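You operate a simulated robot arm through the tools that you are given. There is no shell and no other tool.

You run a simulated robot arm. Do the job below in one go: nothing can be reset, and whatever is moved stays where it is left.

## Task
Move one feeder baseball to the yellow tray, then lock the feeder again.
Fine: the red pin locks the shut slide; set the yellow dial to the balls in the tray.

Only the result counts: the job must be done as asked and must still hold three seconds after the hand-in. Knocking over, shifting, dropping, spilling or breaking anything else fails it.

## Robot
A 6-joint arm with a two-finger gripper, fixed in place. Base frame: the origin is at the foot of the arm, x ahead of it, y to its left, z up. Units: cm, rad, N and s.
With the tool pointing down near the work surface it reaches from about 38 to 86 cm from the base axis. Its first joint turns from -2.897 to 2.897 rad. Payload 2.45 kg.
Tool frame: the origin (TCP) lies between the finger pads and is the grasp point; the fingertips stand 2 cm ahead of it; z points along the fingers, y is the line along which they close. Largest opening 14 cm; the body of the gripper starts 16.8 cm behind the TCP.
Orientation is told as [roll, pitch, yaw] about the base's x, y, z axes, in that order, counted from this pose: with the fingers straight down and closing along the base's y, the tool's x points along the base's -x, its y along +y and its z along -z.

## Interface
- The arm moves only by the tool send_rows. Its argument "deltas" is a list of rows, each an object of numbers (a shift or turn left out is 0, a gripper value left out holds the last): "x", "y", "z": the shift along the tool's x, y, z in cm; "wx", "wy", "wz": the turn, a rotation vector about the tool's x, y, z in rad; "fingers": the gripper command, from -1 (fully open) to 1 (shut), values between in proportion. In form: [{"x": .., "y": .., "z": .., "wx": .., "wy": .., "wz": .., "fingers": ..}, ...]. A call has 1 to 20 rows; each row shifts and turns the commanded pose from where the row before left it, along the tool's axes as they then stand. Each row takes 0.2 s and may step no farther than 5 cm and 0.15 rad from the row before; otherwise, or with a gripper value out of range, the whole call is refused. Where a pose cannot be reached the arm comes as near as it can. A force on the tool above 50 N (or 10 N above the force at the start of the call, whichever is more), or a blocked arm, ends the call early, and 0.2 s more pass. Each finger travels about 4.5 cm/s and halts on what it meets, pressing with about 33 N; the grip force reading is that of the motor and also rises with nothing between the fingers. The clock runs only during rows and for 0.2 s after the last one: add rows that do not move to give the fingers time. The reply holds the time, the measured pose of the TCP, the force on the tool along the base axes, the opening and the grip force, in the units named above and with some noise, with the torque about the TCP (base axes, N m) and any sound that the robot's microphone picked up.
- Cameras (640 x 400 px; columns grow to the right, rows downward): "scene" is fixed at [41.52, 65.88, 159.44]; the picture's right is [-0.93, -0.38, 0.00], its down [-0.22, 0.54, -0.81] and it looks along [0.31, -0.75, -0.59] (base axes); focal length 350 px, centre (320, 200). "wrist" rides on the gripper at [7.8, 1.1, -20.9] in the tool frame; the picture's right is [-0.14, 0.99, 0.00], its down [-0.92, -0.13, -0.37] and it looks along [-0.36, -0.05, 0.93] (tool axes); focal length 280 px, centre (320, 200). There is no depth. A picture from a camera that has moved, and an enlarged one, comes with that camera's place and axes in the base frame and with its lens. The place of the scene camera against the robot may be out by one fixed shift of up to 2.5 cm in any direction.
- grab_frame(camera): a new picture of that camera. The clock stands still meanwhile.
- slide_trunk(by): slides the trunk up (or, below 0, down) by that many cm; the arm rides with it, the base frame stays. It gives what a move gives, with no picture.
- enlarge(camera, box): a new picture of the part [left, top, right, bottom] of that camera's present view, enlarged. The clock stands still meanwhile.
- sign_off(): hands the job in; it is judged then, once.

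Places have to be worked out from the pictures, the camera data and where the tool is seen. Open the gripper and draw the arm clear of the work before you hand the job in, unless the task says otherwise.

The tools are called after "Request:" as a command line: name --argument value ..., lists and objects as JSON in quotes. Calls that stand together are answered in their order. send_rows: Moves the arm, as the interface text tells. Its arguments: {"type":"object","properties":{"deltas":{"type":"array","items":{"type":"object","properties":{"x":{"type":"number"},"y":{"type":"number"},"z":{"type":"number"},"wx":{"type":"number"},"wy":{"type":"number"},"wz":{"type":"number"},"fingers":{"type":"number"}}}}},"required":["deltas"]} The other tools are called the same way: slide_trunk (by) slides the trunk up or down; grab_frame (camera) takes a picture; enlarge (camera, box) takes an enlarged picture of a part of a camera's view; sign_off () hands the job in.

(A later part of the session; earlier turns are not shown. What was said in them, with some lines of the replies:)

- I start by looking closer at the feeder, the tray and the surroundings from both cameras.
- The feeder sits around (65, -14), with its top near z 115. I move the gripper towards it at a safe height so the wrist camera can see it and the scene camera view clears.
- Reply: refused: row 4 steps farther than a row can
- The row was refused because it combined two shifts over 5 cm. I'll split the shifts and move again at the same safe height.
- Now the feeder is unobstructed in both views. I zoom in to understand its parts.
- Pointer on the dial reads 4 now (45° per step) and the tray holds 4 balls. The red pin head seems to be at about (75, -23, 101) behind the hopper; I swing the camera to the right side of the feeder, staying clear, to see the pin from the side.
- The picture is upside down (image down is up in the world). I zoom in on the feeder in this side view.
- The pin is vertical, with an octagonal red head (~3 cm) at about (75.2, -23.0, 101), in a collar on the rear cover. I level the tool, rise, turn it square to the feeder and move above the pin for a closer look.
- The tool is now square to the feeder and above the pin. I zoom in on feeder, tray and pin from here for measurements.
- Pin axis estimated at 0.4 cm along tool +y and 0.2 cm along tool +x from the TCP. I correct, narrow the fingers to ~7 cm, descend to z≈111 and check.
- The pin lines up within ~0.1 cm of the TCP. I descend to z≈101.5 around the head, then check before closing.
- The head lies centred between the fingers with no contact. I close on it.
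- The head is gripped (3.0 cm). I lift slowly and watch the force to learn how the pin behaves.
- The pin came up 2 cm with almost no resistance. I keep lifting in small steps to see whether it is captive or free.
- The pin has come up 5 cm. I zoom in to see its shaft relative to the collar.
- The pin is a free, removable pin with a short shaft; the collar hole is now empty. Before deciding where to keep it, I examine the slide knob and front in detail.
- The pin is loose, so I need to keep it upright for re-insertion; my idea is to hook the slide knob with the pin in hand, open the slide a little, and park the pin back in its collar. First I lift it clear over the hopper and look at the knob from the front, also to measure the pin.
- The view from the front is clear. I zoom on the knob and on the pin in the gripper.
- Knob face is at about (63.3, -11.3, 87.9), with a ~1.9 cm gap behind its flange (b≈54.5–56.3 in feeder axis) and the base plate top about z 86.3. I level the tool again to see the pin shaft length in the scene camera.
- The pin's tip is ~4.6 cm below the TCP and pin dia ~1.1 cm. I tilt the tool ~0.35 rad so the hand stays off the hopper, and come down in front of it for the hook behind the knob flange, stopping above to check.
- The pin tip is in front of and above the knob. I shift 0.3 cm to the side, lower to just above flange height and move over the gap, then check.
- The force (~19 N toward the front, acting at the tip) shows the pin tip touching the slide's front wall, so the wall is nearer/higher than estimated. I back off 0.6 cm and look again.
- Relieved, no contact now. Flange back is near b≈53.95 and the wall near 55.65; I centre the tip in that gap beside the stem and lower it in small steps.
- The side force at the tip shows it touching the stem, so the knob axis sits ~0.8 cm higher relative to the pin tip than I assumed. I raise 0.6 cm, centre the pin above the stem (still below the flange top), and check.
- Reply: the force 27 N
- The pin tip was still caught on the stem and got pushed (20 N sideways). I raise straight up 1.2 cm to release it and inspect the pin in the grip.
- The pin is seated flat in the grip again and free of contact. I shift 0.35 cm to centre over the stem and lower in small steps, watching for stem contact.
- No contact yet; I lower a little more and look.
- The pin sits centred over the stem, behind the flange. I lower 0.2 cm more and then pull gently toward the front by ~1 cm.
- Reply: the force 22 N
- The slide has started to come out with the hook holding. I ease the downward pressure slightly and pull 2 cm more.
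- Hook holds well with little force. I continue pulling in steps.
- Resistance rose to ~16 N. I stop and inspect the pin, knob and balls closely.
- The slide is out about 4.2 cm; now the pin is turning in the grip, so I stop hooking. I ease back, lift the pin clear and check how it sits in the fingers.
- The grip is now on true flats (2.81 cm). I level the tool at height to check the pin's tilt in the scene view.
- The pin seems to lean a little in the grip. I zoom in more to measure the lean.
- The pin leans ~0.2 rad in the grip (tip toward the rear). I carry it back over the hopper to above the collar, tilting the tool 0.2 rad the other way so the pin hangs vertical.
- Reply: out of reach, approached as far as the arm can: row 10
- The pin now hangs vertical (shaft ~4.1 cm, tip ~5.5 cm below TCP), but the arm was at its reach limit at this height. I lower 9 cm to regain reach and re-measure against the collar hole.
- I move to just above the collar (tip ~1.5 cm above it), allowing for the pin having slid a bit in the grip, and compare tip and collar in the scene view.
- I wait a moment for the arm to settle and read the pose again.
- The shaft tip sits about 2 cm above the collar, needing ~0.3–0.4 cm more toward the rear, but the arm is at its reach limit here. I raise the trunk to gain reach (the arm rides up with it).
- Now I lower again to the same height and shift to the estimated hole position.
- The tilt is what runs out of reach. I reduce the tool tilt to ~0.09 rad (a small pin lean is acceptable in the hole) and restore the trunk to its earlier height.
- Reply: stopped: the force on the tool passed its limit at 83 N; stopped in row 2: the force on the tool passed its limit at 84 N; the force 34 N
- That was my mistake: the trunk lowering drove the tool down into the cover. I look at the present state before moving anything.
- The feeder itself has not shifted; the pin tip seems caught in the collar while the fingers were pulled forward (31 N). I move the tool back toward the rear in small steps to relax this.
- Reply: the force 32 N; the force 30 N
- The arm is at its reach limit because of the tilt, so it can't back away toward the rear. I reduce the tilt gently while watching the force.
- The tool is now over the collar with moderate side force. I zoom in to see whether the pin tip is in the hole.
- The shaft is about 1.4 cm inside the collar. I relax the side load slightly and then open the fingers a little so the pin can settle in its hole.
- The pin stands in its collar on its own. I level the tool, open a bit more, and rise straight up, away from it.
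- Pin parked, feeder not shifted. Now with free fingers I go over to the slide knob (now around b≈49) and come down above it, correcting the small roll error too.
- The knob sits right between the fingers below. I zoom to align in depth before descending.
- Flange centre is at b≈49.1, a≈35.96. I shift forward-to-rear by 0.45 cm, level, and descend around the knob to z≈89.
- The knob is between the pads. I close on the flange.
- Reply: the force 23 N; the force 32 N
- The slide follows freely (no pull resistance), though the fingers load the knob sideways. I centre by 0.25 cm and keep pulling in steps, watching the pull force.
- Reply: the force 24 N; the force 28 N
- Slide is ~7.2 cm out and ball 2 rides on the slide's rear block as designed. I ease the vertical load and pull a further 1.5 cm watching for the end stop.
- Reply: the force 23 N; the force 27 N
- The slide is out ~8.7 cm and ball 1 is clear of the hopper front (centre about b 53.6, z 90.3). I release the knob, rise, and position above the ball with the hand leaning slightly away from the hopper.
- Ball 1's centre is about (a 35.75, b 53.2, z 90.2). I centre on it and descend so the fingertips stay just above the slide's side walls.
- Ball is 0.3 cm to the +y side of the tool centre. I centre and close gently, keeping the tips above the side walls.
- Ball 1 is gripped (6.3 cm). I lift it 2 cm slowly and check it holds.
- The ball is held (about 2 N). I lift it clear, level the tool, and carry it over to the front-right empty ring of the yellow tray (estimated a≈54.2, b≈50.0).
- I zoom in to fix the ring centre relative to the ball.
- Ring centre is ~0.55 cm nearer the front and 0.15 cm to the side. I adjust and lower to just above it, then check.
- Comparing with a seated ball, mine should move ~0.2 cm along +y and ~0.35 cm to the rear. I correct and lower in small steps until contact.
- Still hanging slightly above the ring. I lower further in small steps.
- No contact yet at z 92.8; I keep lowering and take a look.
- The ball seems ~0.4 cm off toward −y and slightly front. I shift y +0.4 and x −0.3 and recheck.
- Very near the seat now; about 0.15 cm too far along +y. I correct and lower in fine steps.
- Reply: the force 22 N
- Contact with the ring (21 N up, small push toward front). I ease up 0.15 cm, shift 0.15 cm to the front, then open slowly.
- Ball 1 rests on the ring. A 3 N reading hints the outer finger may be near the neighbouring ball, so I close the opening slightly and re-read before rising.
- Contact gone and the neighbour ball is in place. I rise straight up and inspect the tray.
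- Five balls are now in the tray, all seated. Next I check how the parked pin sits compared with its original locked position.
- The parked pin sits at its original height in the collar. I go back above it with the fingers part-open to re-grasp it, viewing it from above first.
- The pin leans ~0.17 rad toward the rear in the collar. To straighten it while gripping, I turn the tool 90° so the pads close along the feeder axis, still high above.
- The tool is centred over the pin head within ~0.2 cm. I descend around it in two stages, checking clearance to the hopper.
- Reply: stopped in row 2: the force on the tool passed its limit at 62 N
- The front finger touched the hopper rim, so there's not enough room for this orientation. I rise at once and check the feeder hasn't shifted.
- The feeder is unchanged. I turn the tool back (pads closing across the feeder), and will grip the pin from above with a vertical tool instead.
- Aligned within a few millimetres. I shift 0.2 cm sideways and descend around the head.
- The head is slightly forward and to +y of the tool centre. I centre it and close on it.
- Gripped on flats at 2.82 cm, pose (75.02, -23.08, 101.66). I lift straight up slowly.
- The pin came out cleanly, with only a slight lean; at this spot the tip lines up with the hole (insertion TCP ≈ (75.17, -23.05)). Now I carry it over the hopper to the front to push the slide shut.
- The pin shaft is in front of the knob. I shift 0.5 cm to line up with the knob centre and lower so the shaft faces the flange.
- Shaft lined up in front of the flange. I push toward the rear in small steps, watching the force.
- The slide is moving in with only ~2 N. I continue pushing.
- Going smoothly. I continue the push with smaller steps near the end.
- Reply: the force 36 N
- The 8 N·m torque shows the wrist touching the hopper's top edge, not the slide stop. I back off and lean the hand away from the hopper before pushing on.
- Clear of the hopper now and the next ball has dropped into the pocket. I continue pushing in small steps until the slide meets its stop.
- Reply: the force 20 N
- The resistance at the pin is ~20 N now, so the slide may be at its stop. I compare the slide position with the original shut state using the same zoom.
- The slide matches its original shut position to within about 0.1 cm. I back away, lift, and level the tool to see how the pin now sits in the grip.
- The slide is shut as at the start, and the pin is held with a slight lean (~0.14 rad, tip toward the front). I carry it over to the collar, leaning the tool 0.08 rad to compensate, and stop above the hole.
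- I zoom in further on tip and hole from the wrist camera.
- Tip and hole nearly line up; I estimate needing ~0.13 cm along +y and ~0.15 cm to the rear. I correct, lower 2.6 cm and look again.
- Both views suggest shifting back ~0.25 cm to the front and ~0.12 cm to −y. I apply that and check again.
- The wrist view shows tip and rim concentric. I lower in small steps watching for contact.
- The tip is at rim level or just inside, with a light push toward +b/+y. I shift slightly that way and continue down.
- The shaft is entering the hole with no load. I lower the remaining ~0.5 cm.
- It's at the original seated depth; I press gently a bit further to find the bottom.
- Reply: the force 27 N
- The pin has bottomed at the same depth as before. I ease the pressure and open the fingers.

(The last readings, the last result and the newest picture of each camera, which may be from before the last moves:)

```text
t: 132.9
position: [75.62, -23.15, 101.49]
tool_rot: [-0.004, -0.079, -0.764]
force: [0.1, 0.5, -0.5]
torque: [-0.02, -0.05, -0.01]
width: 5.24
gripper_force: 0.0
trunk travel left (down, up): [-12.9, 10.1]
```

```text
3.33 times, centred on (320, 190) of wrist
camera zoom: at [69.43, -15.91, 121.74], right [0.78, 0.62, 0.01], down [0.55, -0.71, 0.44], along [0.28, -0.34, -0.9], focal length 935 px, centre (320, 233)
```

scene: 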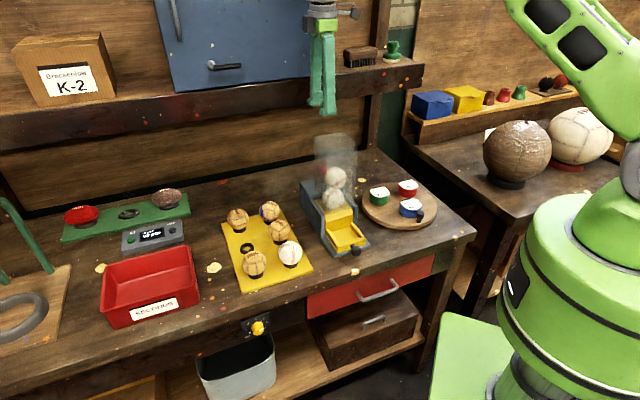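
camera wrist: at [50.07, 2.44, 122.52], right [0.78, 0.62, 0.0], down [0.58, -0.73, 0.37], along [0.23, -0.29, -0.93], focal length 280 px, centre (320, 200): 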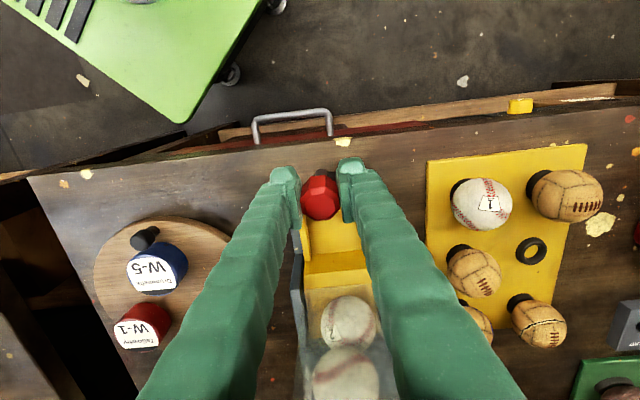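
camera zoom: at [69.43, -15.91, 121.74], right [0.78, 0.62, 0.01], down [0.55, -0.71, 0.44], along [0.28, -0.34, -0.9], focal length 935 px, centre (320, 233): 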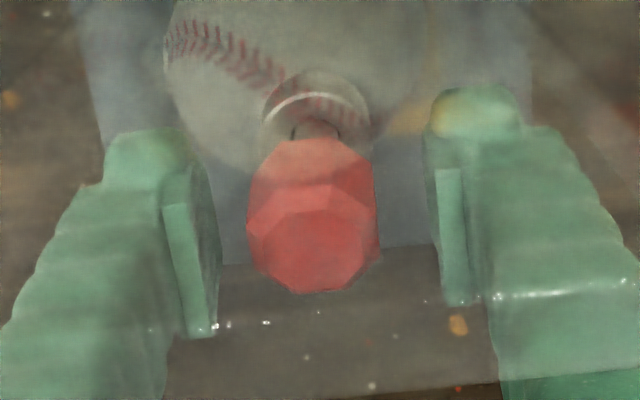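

The pin stays seated. I rise straight up, clear of it, and level the tool.

Request:
send_rows --deltas '[{"x": -0.08, "z": -1}, {"x": -0.31, "z": -4}, {"x": -0.35, "z": -4.4}, {"x": -0.35, "z": -4.4}, {"x": -0.35, "z": -4.4}, {"x": -0.25, "z": -3}, {"wy": 0.079}, {}]'

Request:
grab_frame --camera "wrist"

Request:
enlarge --camera "scene" --box '[285, 125, 385, 260]'

Request:
enlarge --camera "wrist" --box '[260, 80, 380, 200]'

```text
t: 134.7
position: [75.55, -22.93, 122.83]
tool_rot: [-0.003, 0.0, -0.765]
force: [0.1, -0.2, 0.5]
torque: [-0.04, 0.0, 0.03]
width: 5.24
gripper_force: 0.1
trunk travel left (down, up): [-12.9, 10.1]
```

```text
taken
camera wrist: at [70.55, -16.74, 143.82], right [0.78, 0.62, 0.0], down [0.58, -0.73, 0.37], along [0.23, -0.29, -0.93], focal length 280 px, centre (320, 200)
```

wrist: 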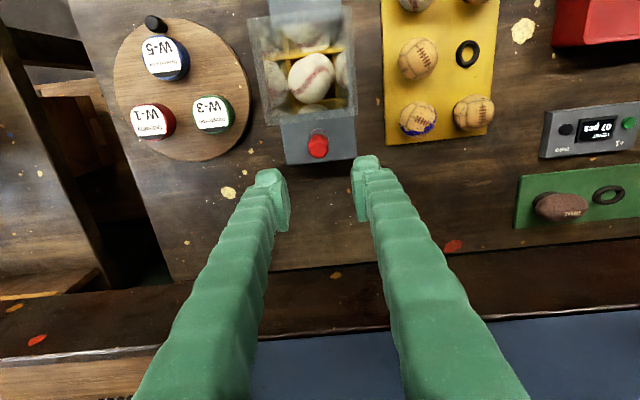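

```text
2.96 times, centred on (335, 192) of scene
camera zoom: at [41.52, 65.88, 159.44], right [-0.93, -0.38, 0.0], down [-0.22, 0.54, -0.81], along [0.31, -0.75, -0.59], focal length 1037 px, centre (276, 222)
```

zoom: 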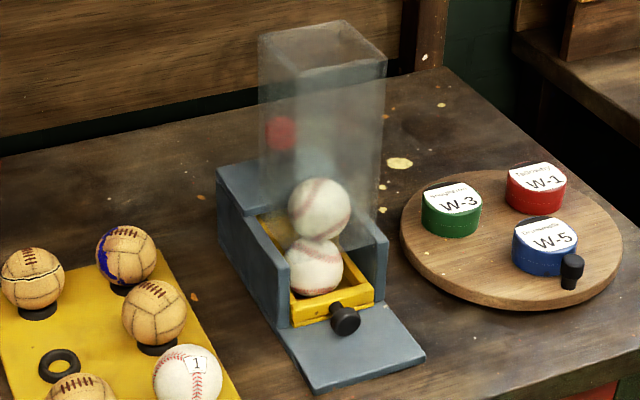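

```text
3.33 times, centred on (320, 140) of wrist
camera zoom: at [70.55, -16.74, 143.82], right [0.78, 0.62, 0.0], down [0.58, -0.73, 0.37], along [0.23, -0.29, -0.93], focal length 935 px, centre (320, 400)
```

zoom: 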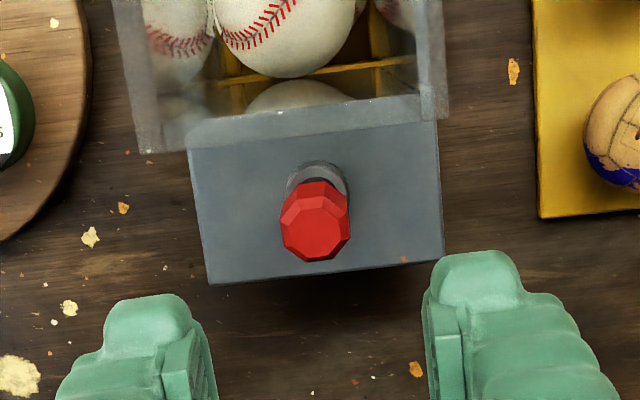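

The feeder looks just like at the start: slide shut, pin at the same height. Now to the dial: I move in front of the table above the dial region and look at it.

Request:
send_rows --deltas '[{"x": 4.6}, {"x": 4.6}, {"x": 4.6}, {"x": 4.6}, {"x": 4.6}, {"y": 4.6}, {"y": 4.6}, {"y": 4.6}, {"y": 4.6}, {"y": 4.6}, {"y": 4.6}, {"y": 4.6}, {}]'

Request:
send_rows --deltas '[{"x": 4.4}, {"x": 4.4}, {"x": 4.4}, {"x": 4.4}, {"z": 4.5}, {"z": 4.5}, {"z": 4.5}, {"z": 4.5}, {"wy": -0.125}, {"wy": -0.125}, {"wy": -0.125}, {"wy": -0.125}, {}, {}]'

Request:
grab_frame --camera "wrist"

Request:
grab_frame --camera "scene"

```text
t: 137.5
position: [80.98, 16.2, 122.9]
tool_rot: [-0.003, 0.0, -0.766]
force: [0.7, -0.4, -0.5]
torque: [0.01, -0.01, 0.0]
width: 5.23
gripper_force: 0.1
trunk travel left (down, up): [-12.9, 10.1]
```

```text
t: 140.5
position: [68.64, 28.22, 104.8]
tool_rot: [-0.003, -0.499, -0.763]
force: [-0.3, 0.8, 0.4]
torque: [-0.02, -0.02, 0.0]
width: 5.27
gripper_force: 0.1
trunk travel left (down, up): [-12.9, 10.1]
```

```text
taken
camera wrist: at [57.15, 40.64, 119.45], right [0.77, 0.63, 0.06], down [0.37, -0.53, 0.77], along [0.52, -0.57, -0.64], focal length 280 px, centre (320, 200)
```

wrist: 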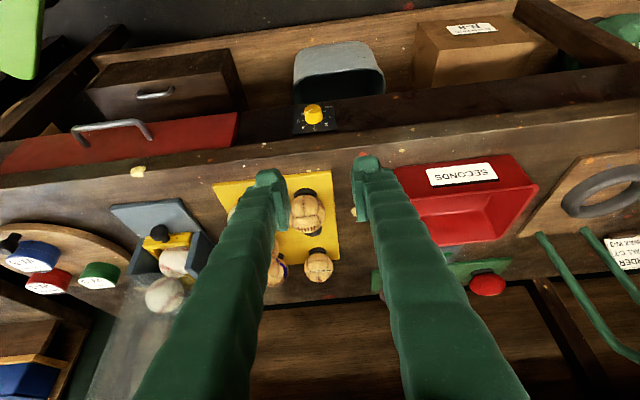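

```text
taken
```

scene: 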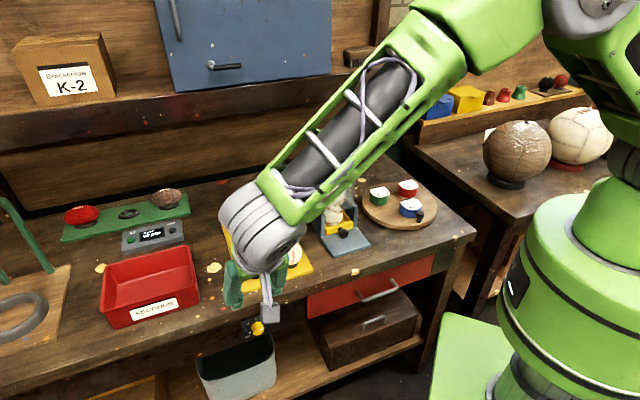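

The dial is visible in both views. I zoom in on it.

Request:
enlarge --camera "wrist" --box '[280, 85, 350, 155]'

Request:
enlarge --camera "scene" --box '[235, 305, 285, 340]'

```text
5.71 times, centred on (315, 120) of wrist
camera zoom: at [57.15, 40.64, 119.45], right [0.77, 0.63, 0.06], down [0.37, -0.53, 0.77], along [0.52, -0.57, -0.64], focal length 1602 px, centre (349, 657)
```

zoom: 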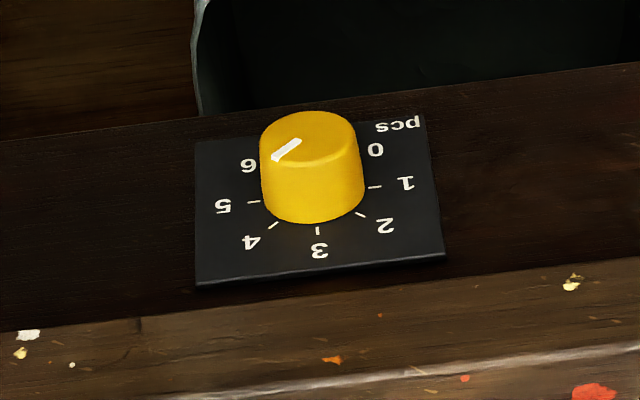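

```text
11.43 times, centred on (260, 322) of scene
camera zoom: at [41.52, 65.88, 159.44], right [-0.93, -0.38, 0.0], down [-0.22, 0.54, -0.81], along [0.31, -0.75, -0.59], focal length 4001 px, centre (1006, -1200)
```

zoom: 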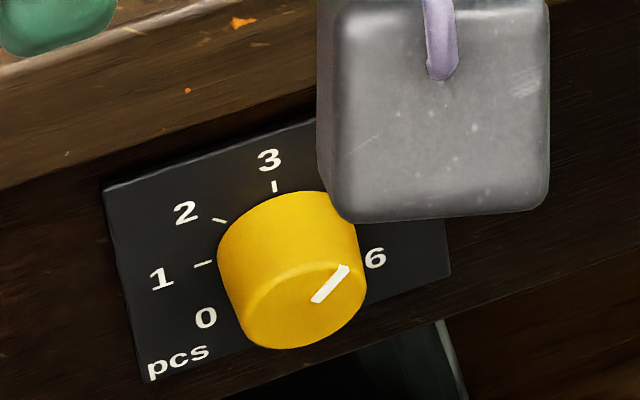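

Pointer is at 4. The dial knob (3 cm dia, 2.1 cm long) has its face at about (76.2, 20.0, 74.8) with its axis along the feeder axis, recessed ~1 cm under the table edge. I turn the tool to point horizontally at it, staying well in front.

Request:
send_rows --deltas '[{"wy": -0.15}, {"wy": -0.15}, {"wy": -0.15}, {"wy": -0.15}, {"wy": -0.15}, {"wy": -0.15}, {"wy": -0.15}, {"wy": -0.02}, {}, {}]'

Request:
grab_frame --camera "wrist"

Request:
grab_frame --camera "scene"

```text
t: 142.7
position: [68.45, 28.13, 104.7]
tool_rot: [-1.193, -1.567, 0.427]
force: [0.2, 0.0, 0.3]
torque: [0.02, -0.03, -0.02]
width: 5.24
gripper_force: 0.0
trunk travel left (down, up): [-12.9, 10.1]
```

```text
taken
camera wrist: at [54.04, 43.29, 97.03], right [0.69, 0.72, 0.13], down [-0.35, 0.16, 0.92], along [0.64, -0.68, 0.36], focal length 280 px, centre (320, 200)
```

wrist: 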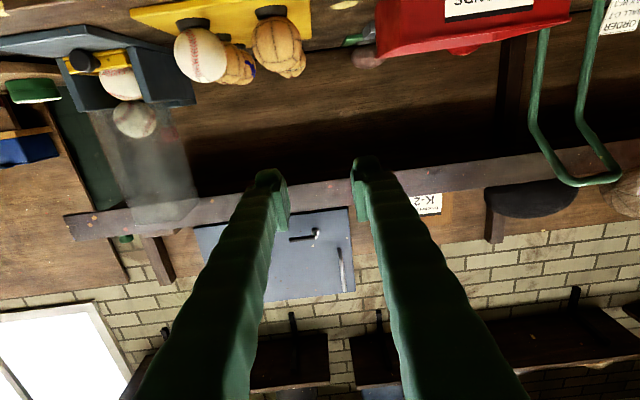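

```text
taken
```

scene: 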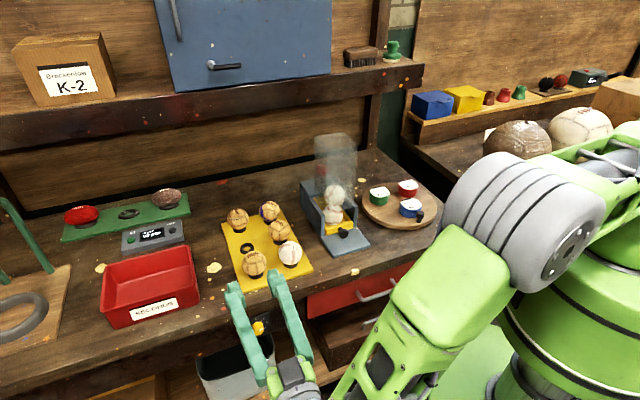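

The horizontal pose is reached. I lower in front of the table in two stages toward the dial height, checking on the way.

Request:
send_rows --deltas '[{"x": 4}, {"x": 4}, {"x": 4}, {"x": 4}, {}, {}]'

Request:
grab_frame --camera "scene"

```text
t: 144.1
position: [68.48, 27.88, 88.47]
tool_rot: [-1.076, -1.568, 0.311]
force: [-0.5, 0.2, 0.1]
torque: [0.03, 0.01, 0.03]
width: 5.24
gripper_force: 0.1
trunk travel left (down, up): [-12.9, 10.1]
```

```text
taken
```

scene: 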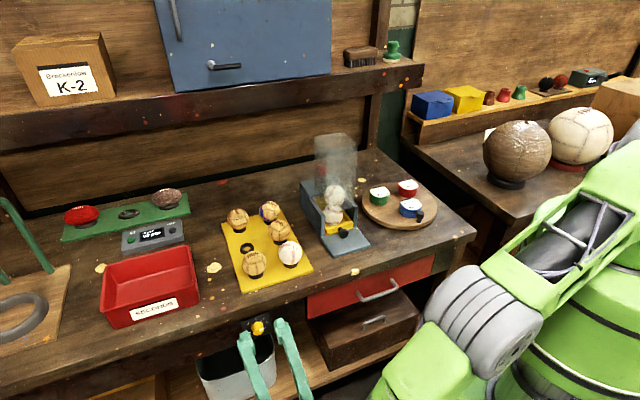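

Good posture. For the remaining height I lower the trunk by 12 cm, which keeps the arm's shape.

Request:
slide_trunk --by -12

Request:
grab_frame --camera "wrist"

Request:
grab_frame --camera "scene"

```text
t: 145.6
position: [68.47, 27.9, 76.53]
tool_rot: [-1.046, -1.567, 0.283]
force: [-1.6, 0.4, 0.2]
torque: [-0.01, 0.01, 0.01]
width: 5.27
gripper_force: 0.0
trunk travel left (down, up): [-0.9, 22.1]
```

```text
taken
camera wrist: at [54.04, 43.06, 68.85], right [0.69, 0.71, 0.13], down [-0.35, 0.16, 0.92], along [0.64, -0.68, 0.36], focal length 280 px, centre (320, 200)
```

wrist: 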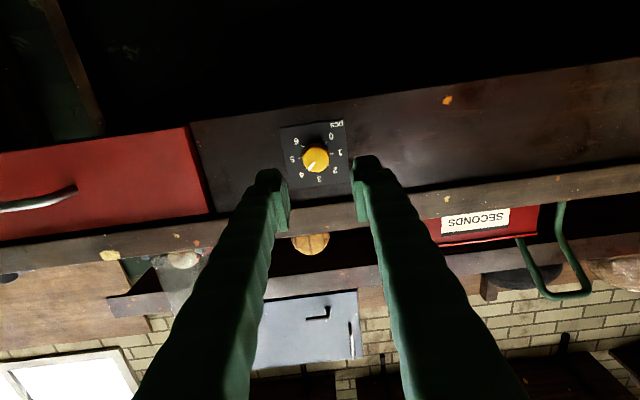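

```text
taken
```

scene: 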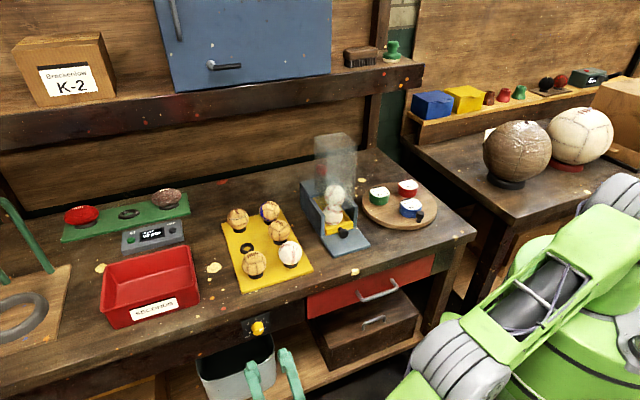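

Now the wrist camera sees the dial face on (upside down). I zoom in to measure its centre.

Request:
enlarge --camera "wrist" --box '[270, 110, 370, 210]'

```text
4.00 times, centred on (320, 160) of wrist
camera zoom: at [54.04, 43.06, 68.85], right [0.69, 0.71, 0.13], down [-0.35, 0.16, 0.92], along [0.64, -0.68, 0.36], focal length 1122 px, centre (320, 360)
```

zoom: 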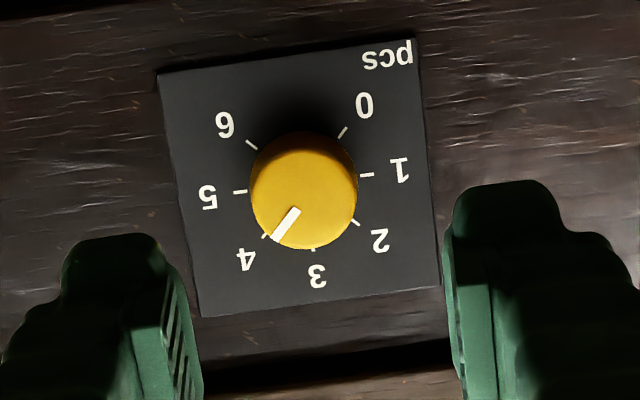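

Knob centre estimated at a≈67.2, z≈75.9, face at b≈40.4, plate at ≈42.3. I align and move forward 6 cm, then re-measure.

Request:
send_rows --deltas '[{"x": 0.66, "y": -0.37}, {"z": 2}, {"z": 2}, {"z": 2}, {}, {}]'

Request:
enlarge --camera "wrist" --box '[260, 130, 380, 250]'

Request:
enlarge --camera "scene" --box '[235, 300, 305, 380]'

```text
t: 147.0
position: [72.69, 23.55, 75.74]
tool_rot: [-1.099, -1.568, 0.333]
force: [-0.4, 0.3, -0.3]
torque: [-0.02, 0.02, -0.01]
width: 5.24
gripper_force: 0.1
trunk travel left (down, up): [-0.9, 22.1]
```

```text
3.33 times, centred on (320, 190) of wrist
camera zoom: at [58.27, 38.77, 68.05], right [0.69, 0.71, 0.13], down [-0.35, 0.16, 0.92], along [0.64, -0.68, 0.36], focal length 935 px, centre (320, 233)
```

zoom: 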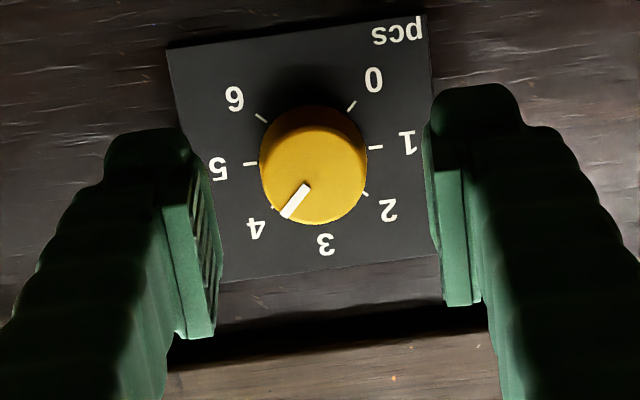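

```text
5.00 times, centred on (270, 340) of scene
camera zoom: at [41.52, 65.88, 159.44], right [-0.93, -0.38, 0.0], down [-0.22, 0.54, -0.81], along [0.31, -0.75, -0.59], focal length 1750 px, centre (570, -500)
```

zoom: 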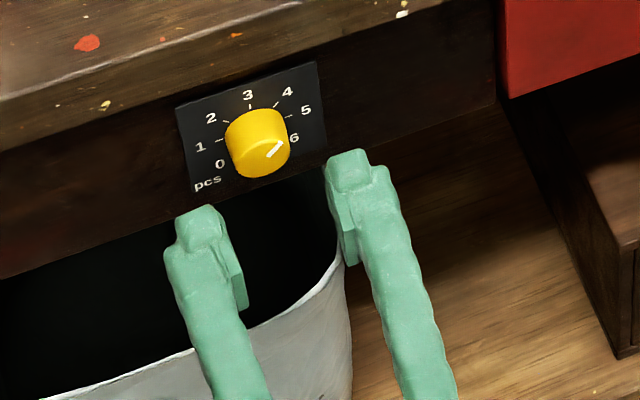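

Well aligned: I shift 0.18 cm sideways, 0.15 cm up, and move in so the pads straddle the knob without touching the plate.

Request:
send_rows --deltas '[{"x": -0.15, "y": -0.18}, {"z": 1.5}, {"z": 1.5}, {"z": 0.7}, {}, {}]'

Request:
enlarge --camera "wrist" --box '[260, 130, 380, 250]'

Request:
enlarge --camera "scene" --box '[235, 300, 295, 360]'

```text
t: 148.4
position: [75.19, 20.7, 75.8]
tool_rot: [-1.109, -1.567, 0.343]
force: [-0.1, 0.1, 0.9]
torque: [0.04, 0.03, 0.04]
width: 5.26
gripper_force: 0.1
trunk travel left (down, up): [-0.9, 22.1]
```

```text
3.33 times, centred on (320, 190) of wrist
camera zoom: at [60.67, 35.9, 68.16], right [0.69, 0.71, 0.13], down [-0.35, 0.16, 0.92], along [0.64, -0.68, 0.36], focal length 935 px, centre (320, 233)
```

zoom: 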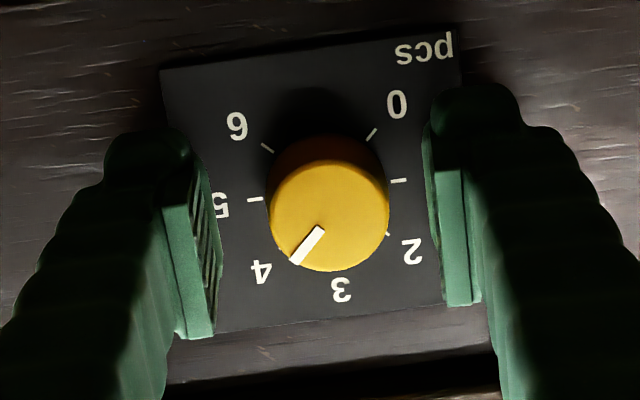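

```text
6.67 times, centred on (265, 330) of scene
camera zoom: at [41.52, 65.88, 159.44], right [-0.93, -0.38, 0.0], down [-0.22, 0.54, -0.81], along [0.31, -0.75, -0.59], focal length 2334 px, centre (687, -667)
```

zoom: 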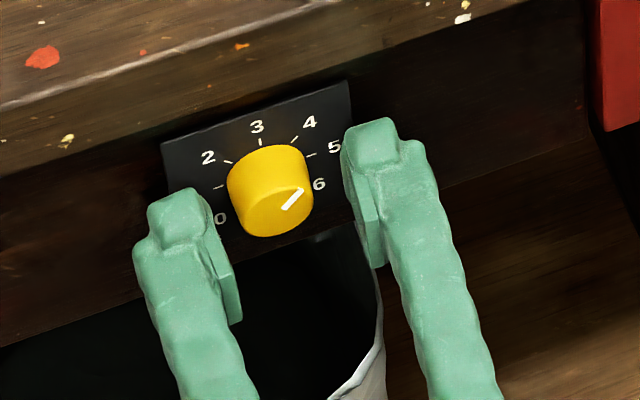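

Knob is 0.2 cm to +y and slightly higher. I centre and close on it.

Request:
send_rows --deltas '[{"x": -0.13, "y": 0.22}, {}, {"fingers": 0.5}, {"fingers": 1}, {}, {}, {}]'

Request:
enlarge --camera "wrist" --box '[260, 130, 380, 250]'

Request:
enlarge --camera "scene" --box '[235, 300, 295, 360]'

```text
t: 150.0
position: [75.36, 20.88, 76.02]
tool_rot: [-1.107, -1.568, 0.339]
force: [-3.5, -3.5, 0.4]
torque: [-0.04, -0.03, -0.09]
width: 2.93
gripper_force: 45.0
trunk travel left (down, up): [-0.9, 22.1]
```

```text
3.33 times, centred on (320, 190) of wrist
camera zoom: at [60.83, 36.01, 68.35], right [0.69, 0.71, 0.13], down [-0.35, 0.16, 0.92], along [0.64, -0.68, 0.36], focal length 935 px, centre (320, 233)
```

zoom: 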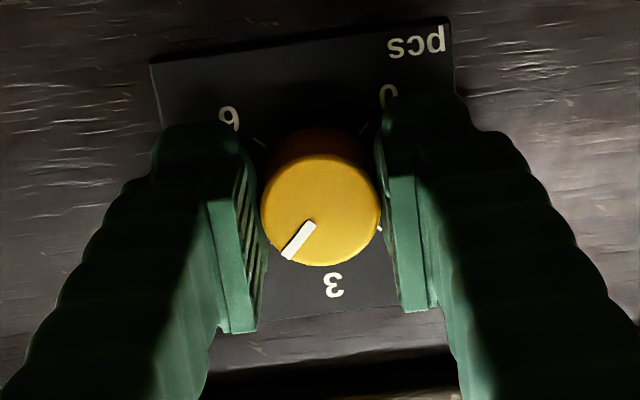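

```text
6.67 times, centred on (265, 330) of scene
camera zoom: at [41.52, 65.88, 159.44], right [-0.93, -0.38, 0.0], down [-0.22, 0.54, -0.81], along [0.31, -0.75, -0.59], focal length 2334 px, centre (687, -667)
```

zoom: 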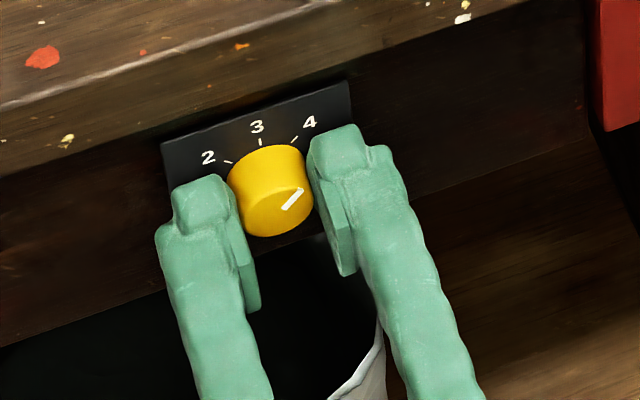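

Gripped at 2.93 cm. I rotate +0.26 rad about the tool axis (clockwise seen from the front) and verify the pointer follows.

Request:
send_rows --deltas '[{"wz": 0.13}, {"wz": 0.13}, {}]'

Request:
enlarge --camera "scene" --box '[235, 300, 295, 360]'

Request:
enlarge --camera "wrist" --box '[260, 130, 380, 250]'

```text
t: 150.8
position: [75.29, 20.85, 76.01]
tool_rot: [1.559, -1.315, -2.327]
force: [-6.4, -4.0, -2.6]
torque: [-0.04, -0.07, -0.14]
width: 2.91
gripper_force: 44.8
trunk travel left (down, up): [-0.9, 22.1]
```

```text
6.67 times, centred on (265, 330) of scene
camera zoom: at [41.52, 65.88, 159.44], right [-0.93, -0.38, 0.0], down [-0.22, 0.54, -0.81], along [0.31, -0.75, -0.59], focal length 2334 px, centre (687, -667)
```

zoom: 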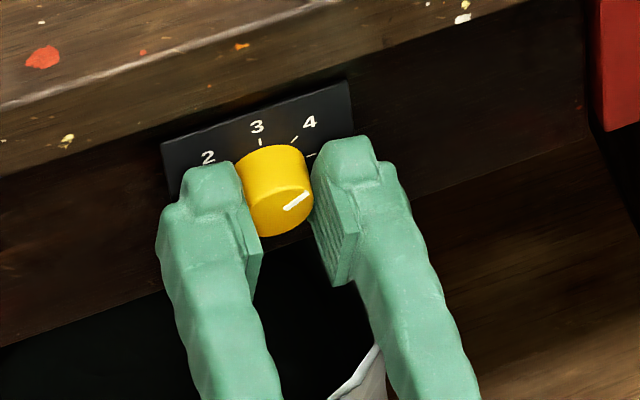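

```text
3.33 times, centred on (320, 190) of wrist
camera zoom: at [62.19, 37.44, 68.9], right [0.64, 0.67, 0.39], down [-0.51, 0.0, 0.86], along [0.57, -0.75, 0.34], focal length 935 px, centre (320, 233)
```

zoom: 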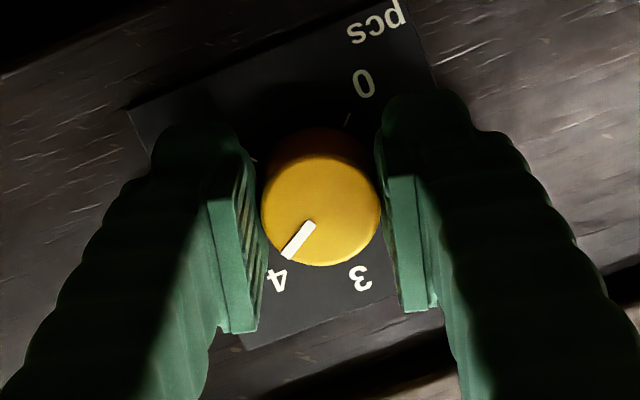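

The pointer follows the gripper in the right direction. I rotate the remaining ~0.52 rad.

Request:
send_rows --deltas '[{"wz": 0.131}, {"wz": 0.131}, {"wz": 0.131}, {"wz": 0.132}, {}, {}]'

Request:
enlarge --camera "scene" --box '[235, 300, 295, 360]'

Request:
enlarge --camera "wrist" --box '[260, 130, 380, 250]'

```text
t: 151.4
position: [75.37, 20.98, 75.68]
tool_rot: [1.591, -1.112, -2.379]
force: [-17.7, -6.2, 13.5]
torque: [-0.77, -0.85, -0.79]
width: 2.9
gripper_force: 45.5
out of reach, approached as far as the arm can: row 2
trunk travel left (down, up): [-0.9, 22.1]
stopped in row 2: the force on the tool passed its limit at 61 N (the readings are from after the stop); the commanded pose is now the measured one
```

```text
6.67 times, centred on (265, 330) of scene
camera zoom: at [41.52, 65.88, 159.44], right [-0.93, -0.38, 0.0], down [-0.22, 0.54, -0.81], along [0.31, -0.75, -0.59], focal length 2334 px, centre (687, -667)
```

zoom: 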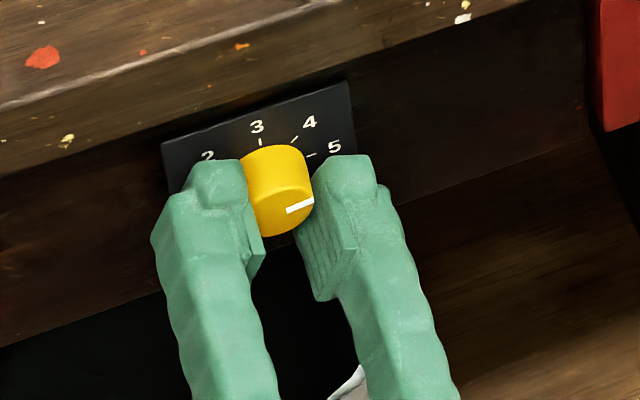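

```text
3.33 times, centred on (320, 190) of wrist
camera zoom: at [63.92, 38.85, 68.99], right [0.59, 0.58, 0.56], down [-0.64, -0.1, 0.77], along [0.5, -0.81, 0.31], focal length 935 px, centre (320, 233)
```

zoom: 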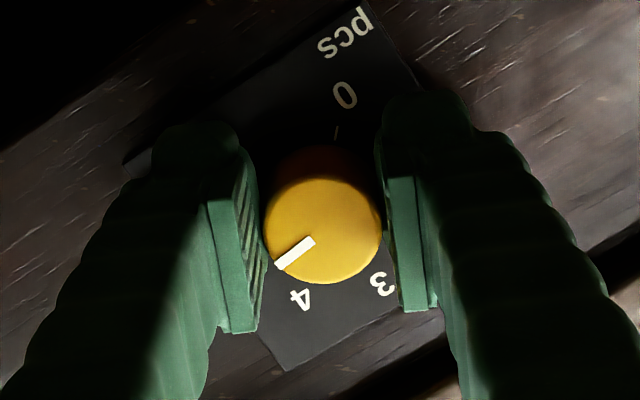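

The arm ran out of wrist range, but the pointer now reads right at 5 (about 90–94° from the "3" mark). I zoom in to confirm before letting go.

Request:
enlarge --camera "scene" --box '[250, 315, 275, 340]'

Request:
enlarge --camera "wrist" --box '[290, 150, 350, 220]'

```text
16.00 times, centred on (262, 328) of scene
camera zoom: at [41.52, 65.88, 159.44], right [-0.93, -0.38, 0.0], down [-0.22, 0.54, -0.81], along [0.31, -0.75, -0.59], focal length 5601 px, centre (1240, -1840)
```

zoom: 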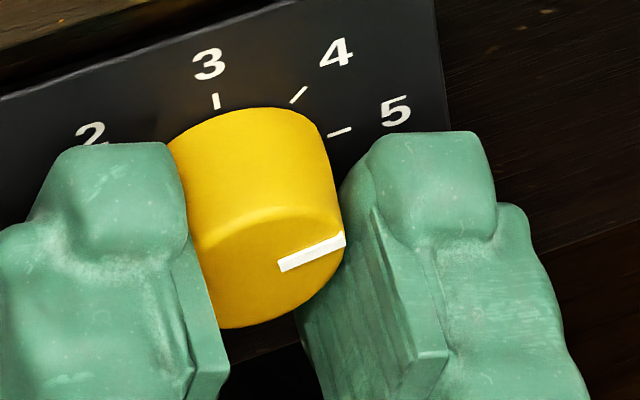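

```text
5.71 times, centred on (320, 185) of wrist
camera zoom: at [63.92, 38.85, 68.99], right [0.59, 0.58, 0.56], down [-0.64, -0.1, 0.77], along [0.5, -0.81, 0.31], focal length 1602 px, centre (320, 286)
```

zoom: 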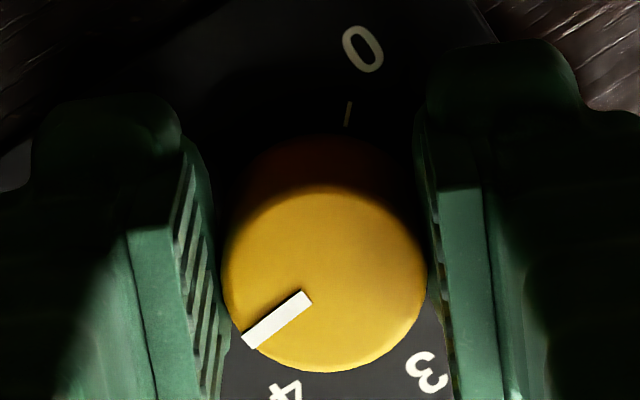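

Pointer lies within about 5° of the 5 mark. I open the fingers gently and back straight out to check it unobstructed.

Request:
send_rows --deltas '[{"fingers": 0.5}, {"fingers": 0.25}, {}, {}]'

Request:
enlarge --camera "wrist" --box '[260, 130, 380, 250]'

Request:
enlarge --camera "scene" --box '[250, 315, 275, 340]'

```text
t: 152.4
position: [75.68, 21.08, 75.17]
tool_rot: [1.576, -1.113, -2.366]
force: [0.4, 0.7, 0.5]
torque: [0.02, -0.01, -0.02]
width: 5.26
gripper_force: 0.1
trunk travel left (down, up): [-0.9, 22.1]
```

```text
3.33 times, centred on (320, 190) of wrist
camera zoom: at [64.04, 38.95, 68.75], right [0.59, 0.59, 0.56], down [-0.63, -0.1, 0.77], along [0.51, -0.8, 0.31], focal length 935 px, centre (320, 233)
```

zoom: 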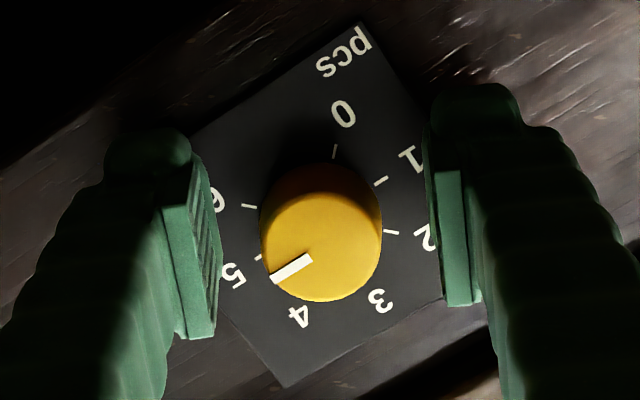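

```text
16.00 times, centred on (262, 328) of scene
camera zoom: at [41.52, 65.88, 159.44], right [-0.93, -0.38, 0.0], down [-0.22, 0.54, -0.81], along [0.31, -0.75, -0.59], focal length 5601 px, centre (1240, -1840)
```

zoom: 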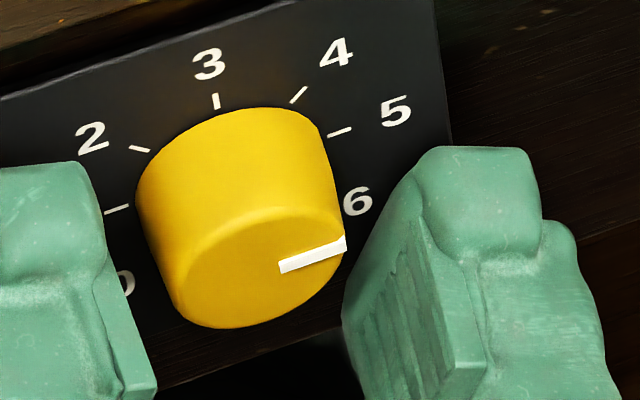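

The pointer now lines up with 5 (within a few degrees) in both views. I back straight out from the dial.

Request:
send_rows --deltas '[{"z": -2}, {"z": -4}, {"z": -4}, {}]'

Request:
enlarge --camera "wrist" --box '[260, 110, 380, 230]'

Request:
enlarge --camera "scene" --box '[240, 310, 280, 345]'

```text
t: 153.4
position: [68.75, 28.09, 75.18]
tool_rot: [1.58, -1.114, -2.367]
force: [0.8, 0.1, -0.6]
torque: [0.03, -0.03, 0.0]
width: 5.27
gripper_force: 0.0
trunk travel left (down, up): [-0.9, 22.1]
```

```text
3.33 times, centred on (320, 170) of wrist
camera zoom: at [57.1, 45.91, 68.64], right [0.59, 0.59, 0.56], down [-0.63, -0.1, 0.77], along [0.51, -0.8, 0.31], focal length 935 px, centre (320, 300)
```

zoom: 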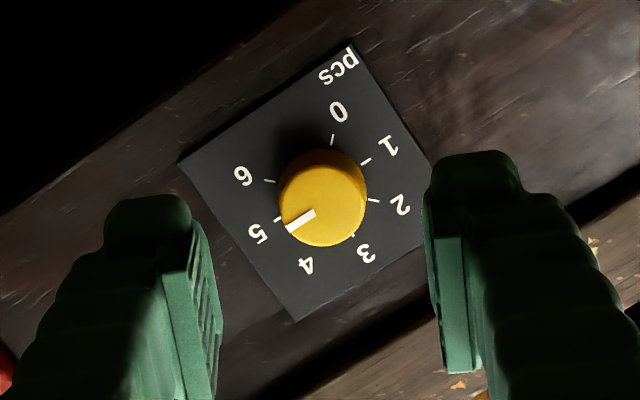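

```text
11.43 times, centred on (260, 328) of scene
camera zoom: at [41.52, 65.88, 159.44], right [-0.93, -0.38, 0.0], down [-0.22, 0.54, -0.81], along [0.31, -0.75, -0.59], focal length 4001 px, centre (1006, -1257)
```

zoom: 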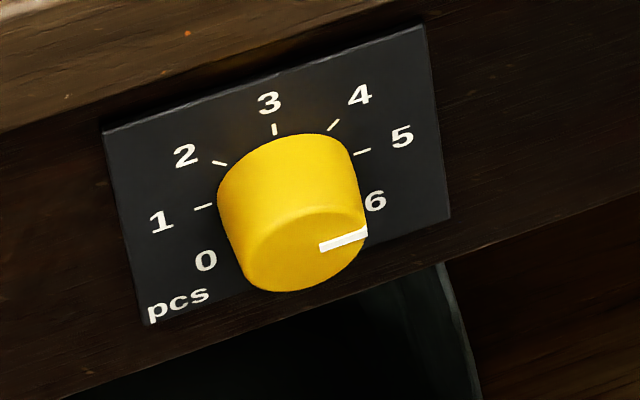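

Dial reads 5 cleanly. Now I retrace to draw the arm clear: trunk up, undo the rotation, rise in front of the table.

Request:
slide_trunk --by 12

Request:
send_rows --deltas '[{"z": -3}, {"wz": -0.15}, {"wz": -0.15}, {"wz": -0.15}, {"x": -4}, {"x": -4}, {"x": -4}, {"x": -4}, {}]'

Request:
grab_frame --camera "scene"

```text
t: 154.9
position: [68.8, 28.06, 87.17]
tool_rot: [1.578, -1.114, -2.365]
force: [-0.2, -0.1, -0.3]
torque: [0.02, -0.02, 0.0]
width: 5.26
gripper_force: 0.0
trunk travel left (down, up): [-12.9, 10.1]
```

```text
t: 156.9
position: [66.34, 30.29, 103.26]
tool_rot: [2.034, -1.564, -2.822]
force: [-0.7, 0.3, 0.4]
torque: [0.02, 0.02, -0.01]
width: 5.23
gripper_force: 0.2
trunk travel left (down, up): [-12.9, 10.1]
```

```text
taken
```

scene: 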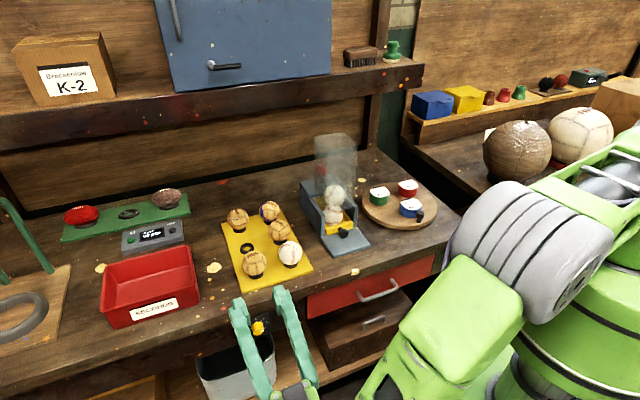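

All clear. I tilt the tool back to pointing down and rise to a parking pose in front of the table.

Request:
send_rows --deltas '[{"wy": 0.15}, {"wy": 0.15}, {"wy": 0.15}, {"wy": 0.15}, {"wy": 0.15}, {"wy": 0.15}, {"wy": 0.15}, {"wy": 0.15}, {"wy": 0.15}, {"wy": 0.15}, {"wy": 0.07}, {"z": -4.5}, {"z": -4.5}, {"z": -4.5}, {"z": -4.5}, {}]'

Request:
grab_frame --camera "scene"

Request:
grab_frame --camera "wrist"

Request:
enlarge --camera "scene" --box '[285, 125, 385, 260]'

```text
t: 160.3
position: [66.2, 30.25, 120.95]
tool_rot: [0.007, -0.004, -0.787]
force: [0.7, -0.4, 0.1]
torque: [0.01, 0.0, 0.0]
width: 5.25
gripper_force: 0.0
trunk travel left (down, up): [-12.9, 10.1]
```

```text
taken
```

scene: 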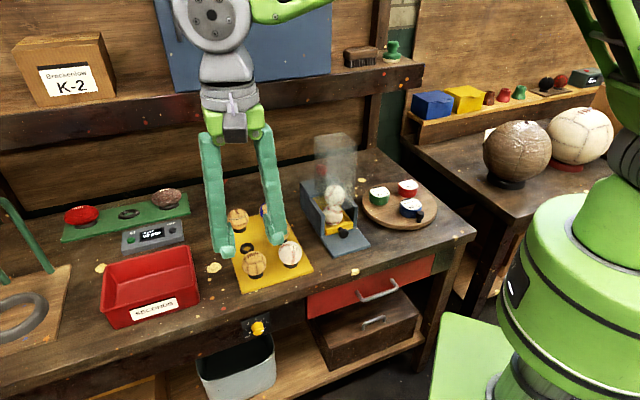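

```text
taken
camera wrist: at [61.15, 36.46, 141.98], right [0.8, 0.6, 0.01], down [0.56, -0.74, 0.37], along [0.23, -0.29, -0.93], focal length 280 px, centre (320, 200)
```

wrist: 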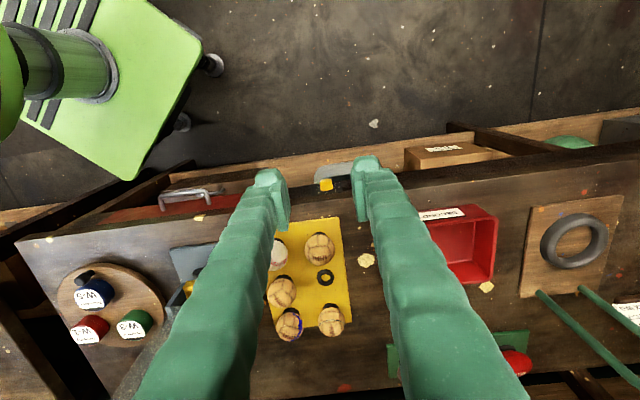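

```text
2.96 times, centred on (335, 192) of scene
camera zoom: at [41.52, 65.88, 159.44], right [-0.93, -0.38, 0.0], down [-0.22, 0.54, -0.81], along [0.31, -0.75, -0.59], focal length 1037 px, centre (276, 222)
```

zoom: 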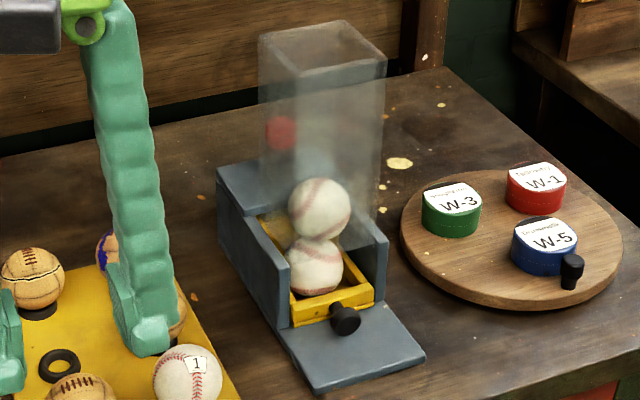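

The feeder looks shut and pinned. I compare the slide front at high zoom with the very first view to be sure it is fully home, and recheck dial and tray.

Request:
enlarge --camera "scene" --box '[315, 200, 375, 255]'

Request:
enlarge --camera "scene" --box '[300, 150, 340, 200]'

Request:
enlarge --camera "scene" --box '[235, 305, 285, 340]'

```text
7.27 times, centred on (345, 228) of scene
camera zoom: at [41.52, 65.88, 159.44], right [-0.93, -0.38, 0.0], down [-0.22, 0.54, -0.81], along [0.31, -0.75, -0.59], focal length 2546 px, centre (138, 0)
```

zoom: 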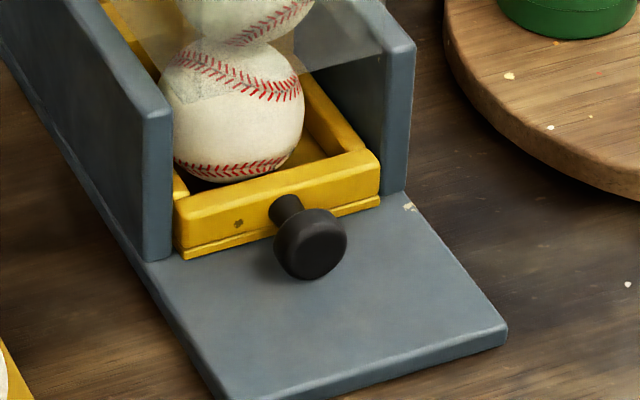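

```text
8.00 times, centred on (320, 175) of scene
camera zoom: at [41.52, 65.88, 159.44], right [-0.93, -0.38, 0.0], down [-0.22, 0.54, -0.81], along [0.31, -0.75, -0.59], focal length 2800 px, centre (320, 400)
```

zoom: 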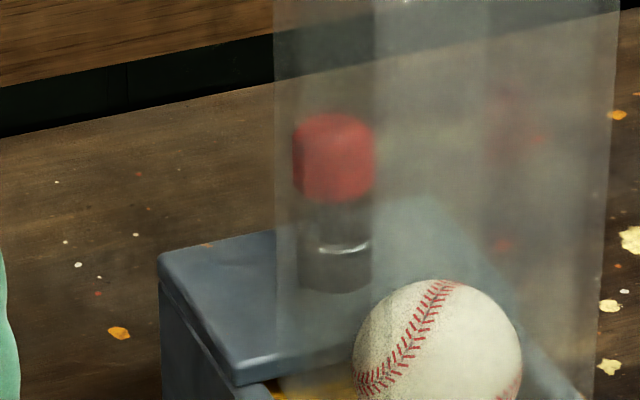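

```text
11.43 times, centred on (260, 322) of scene
camera zoom: at [41.52, 65.88, 159.44], right [-0.93, -0.38, 0.0], down [-0.22, 0.54, -0.81], along [0.31, -0.75, -0.59], focal length 4001 px, centre (1006, -1200)
```

zoom: 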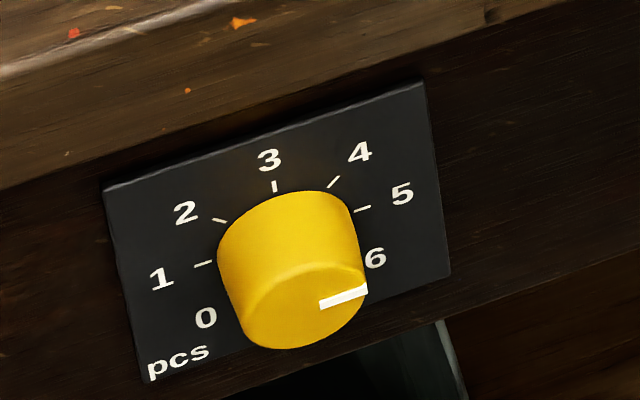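

Everything matches: slide fully home, pin seated, dial at 5, five balls in the tray. I open the gripper fully, with the arm clear in front of the table, and let things settle.

Request:
send_rows --deltas '[{"z": -4, "fingers": -1}, {"x": 4}, {}, {}, {}, {}, {}, {}, {}, {}, {}, {}, {}, {}, {}, {}]'

Request:
grab_frame --camera "scene"

Request:
enlarge --camera "scene" --box '[215, 190, 335, 300]'

```text
t: 163.7
position: [63.4, 32.97, 125.24]
tool_rot: [0.006, -0.004, -0.786]
force: [-0.1, 0.2, 0.4]
torque: [-0.02, 0.01, 0.0]
width: 14.03
gripper_force: 0.0
trunk travel left (down, up): [-12.9, 10.1]
```

```text
taken
```

scene: 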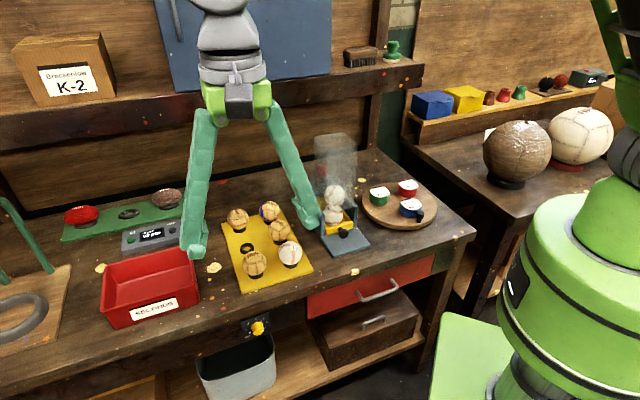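

```text
3.64 times, centred on (275, 245) of scene
camera zoom: at [41.52, 65.88, 159.44], right [-0.93, -0.38, 0.0], down [-0.22, 0.54, -0.81], along [0.31, -0.75, -0.59], focal length 1273 px, centre (484, 36)
```

zoom: 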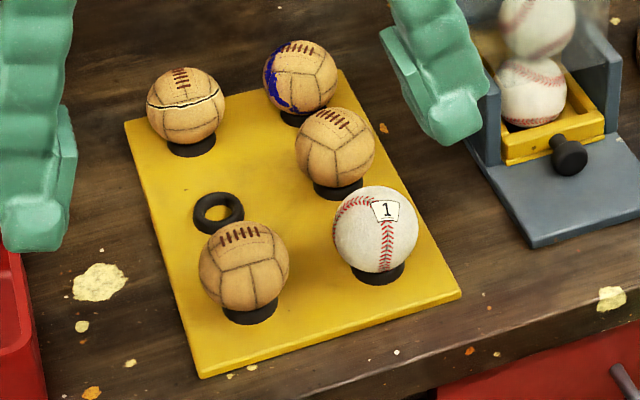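

The final pictures show five balls at rest in the tray, including baseball 1, with the slide shut, the red pin in its collar and the dial at 5. The gripper is open and clear of the work, so I hand the job in.

Request:
sign_off

```text
The job is handed in.
```

I moved baseball 1 to the yellow tray, shut and pinned the feeder again, and set the yellow dial to 5. The job is handed in, but I have not seen the verdict.

- **Tray:** it now holds five balls. Baseball 1 rests on the front ring nearest the feeder and did not move between my last pictures.
- **Feeder:** the slide front matches its original shut position in the enlarged pictures. The red pin is back in its collar at its original height, leaning slightly. I did not pull the knob to test the lock.
- **Dial:** the pointer sits on the 5 mark to within a few degrees. The arm ran out of range partway through the turn, and the knob turned the last part in the grip.
- **Bumps on the way:** the arm hit the feeder several times.
  - I lowered the trunk while the pin was over the collar, and the force there passed 80 N twice.
  - A finger struck the hopper rim at about 60 N, and the wrist touched the hopper's top edge.
  - Pictures taken after these contacts showed no shift of the feeder or anything else.

The gripper is fully open and clear, in front of the table.
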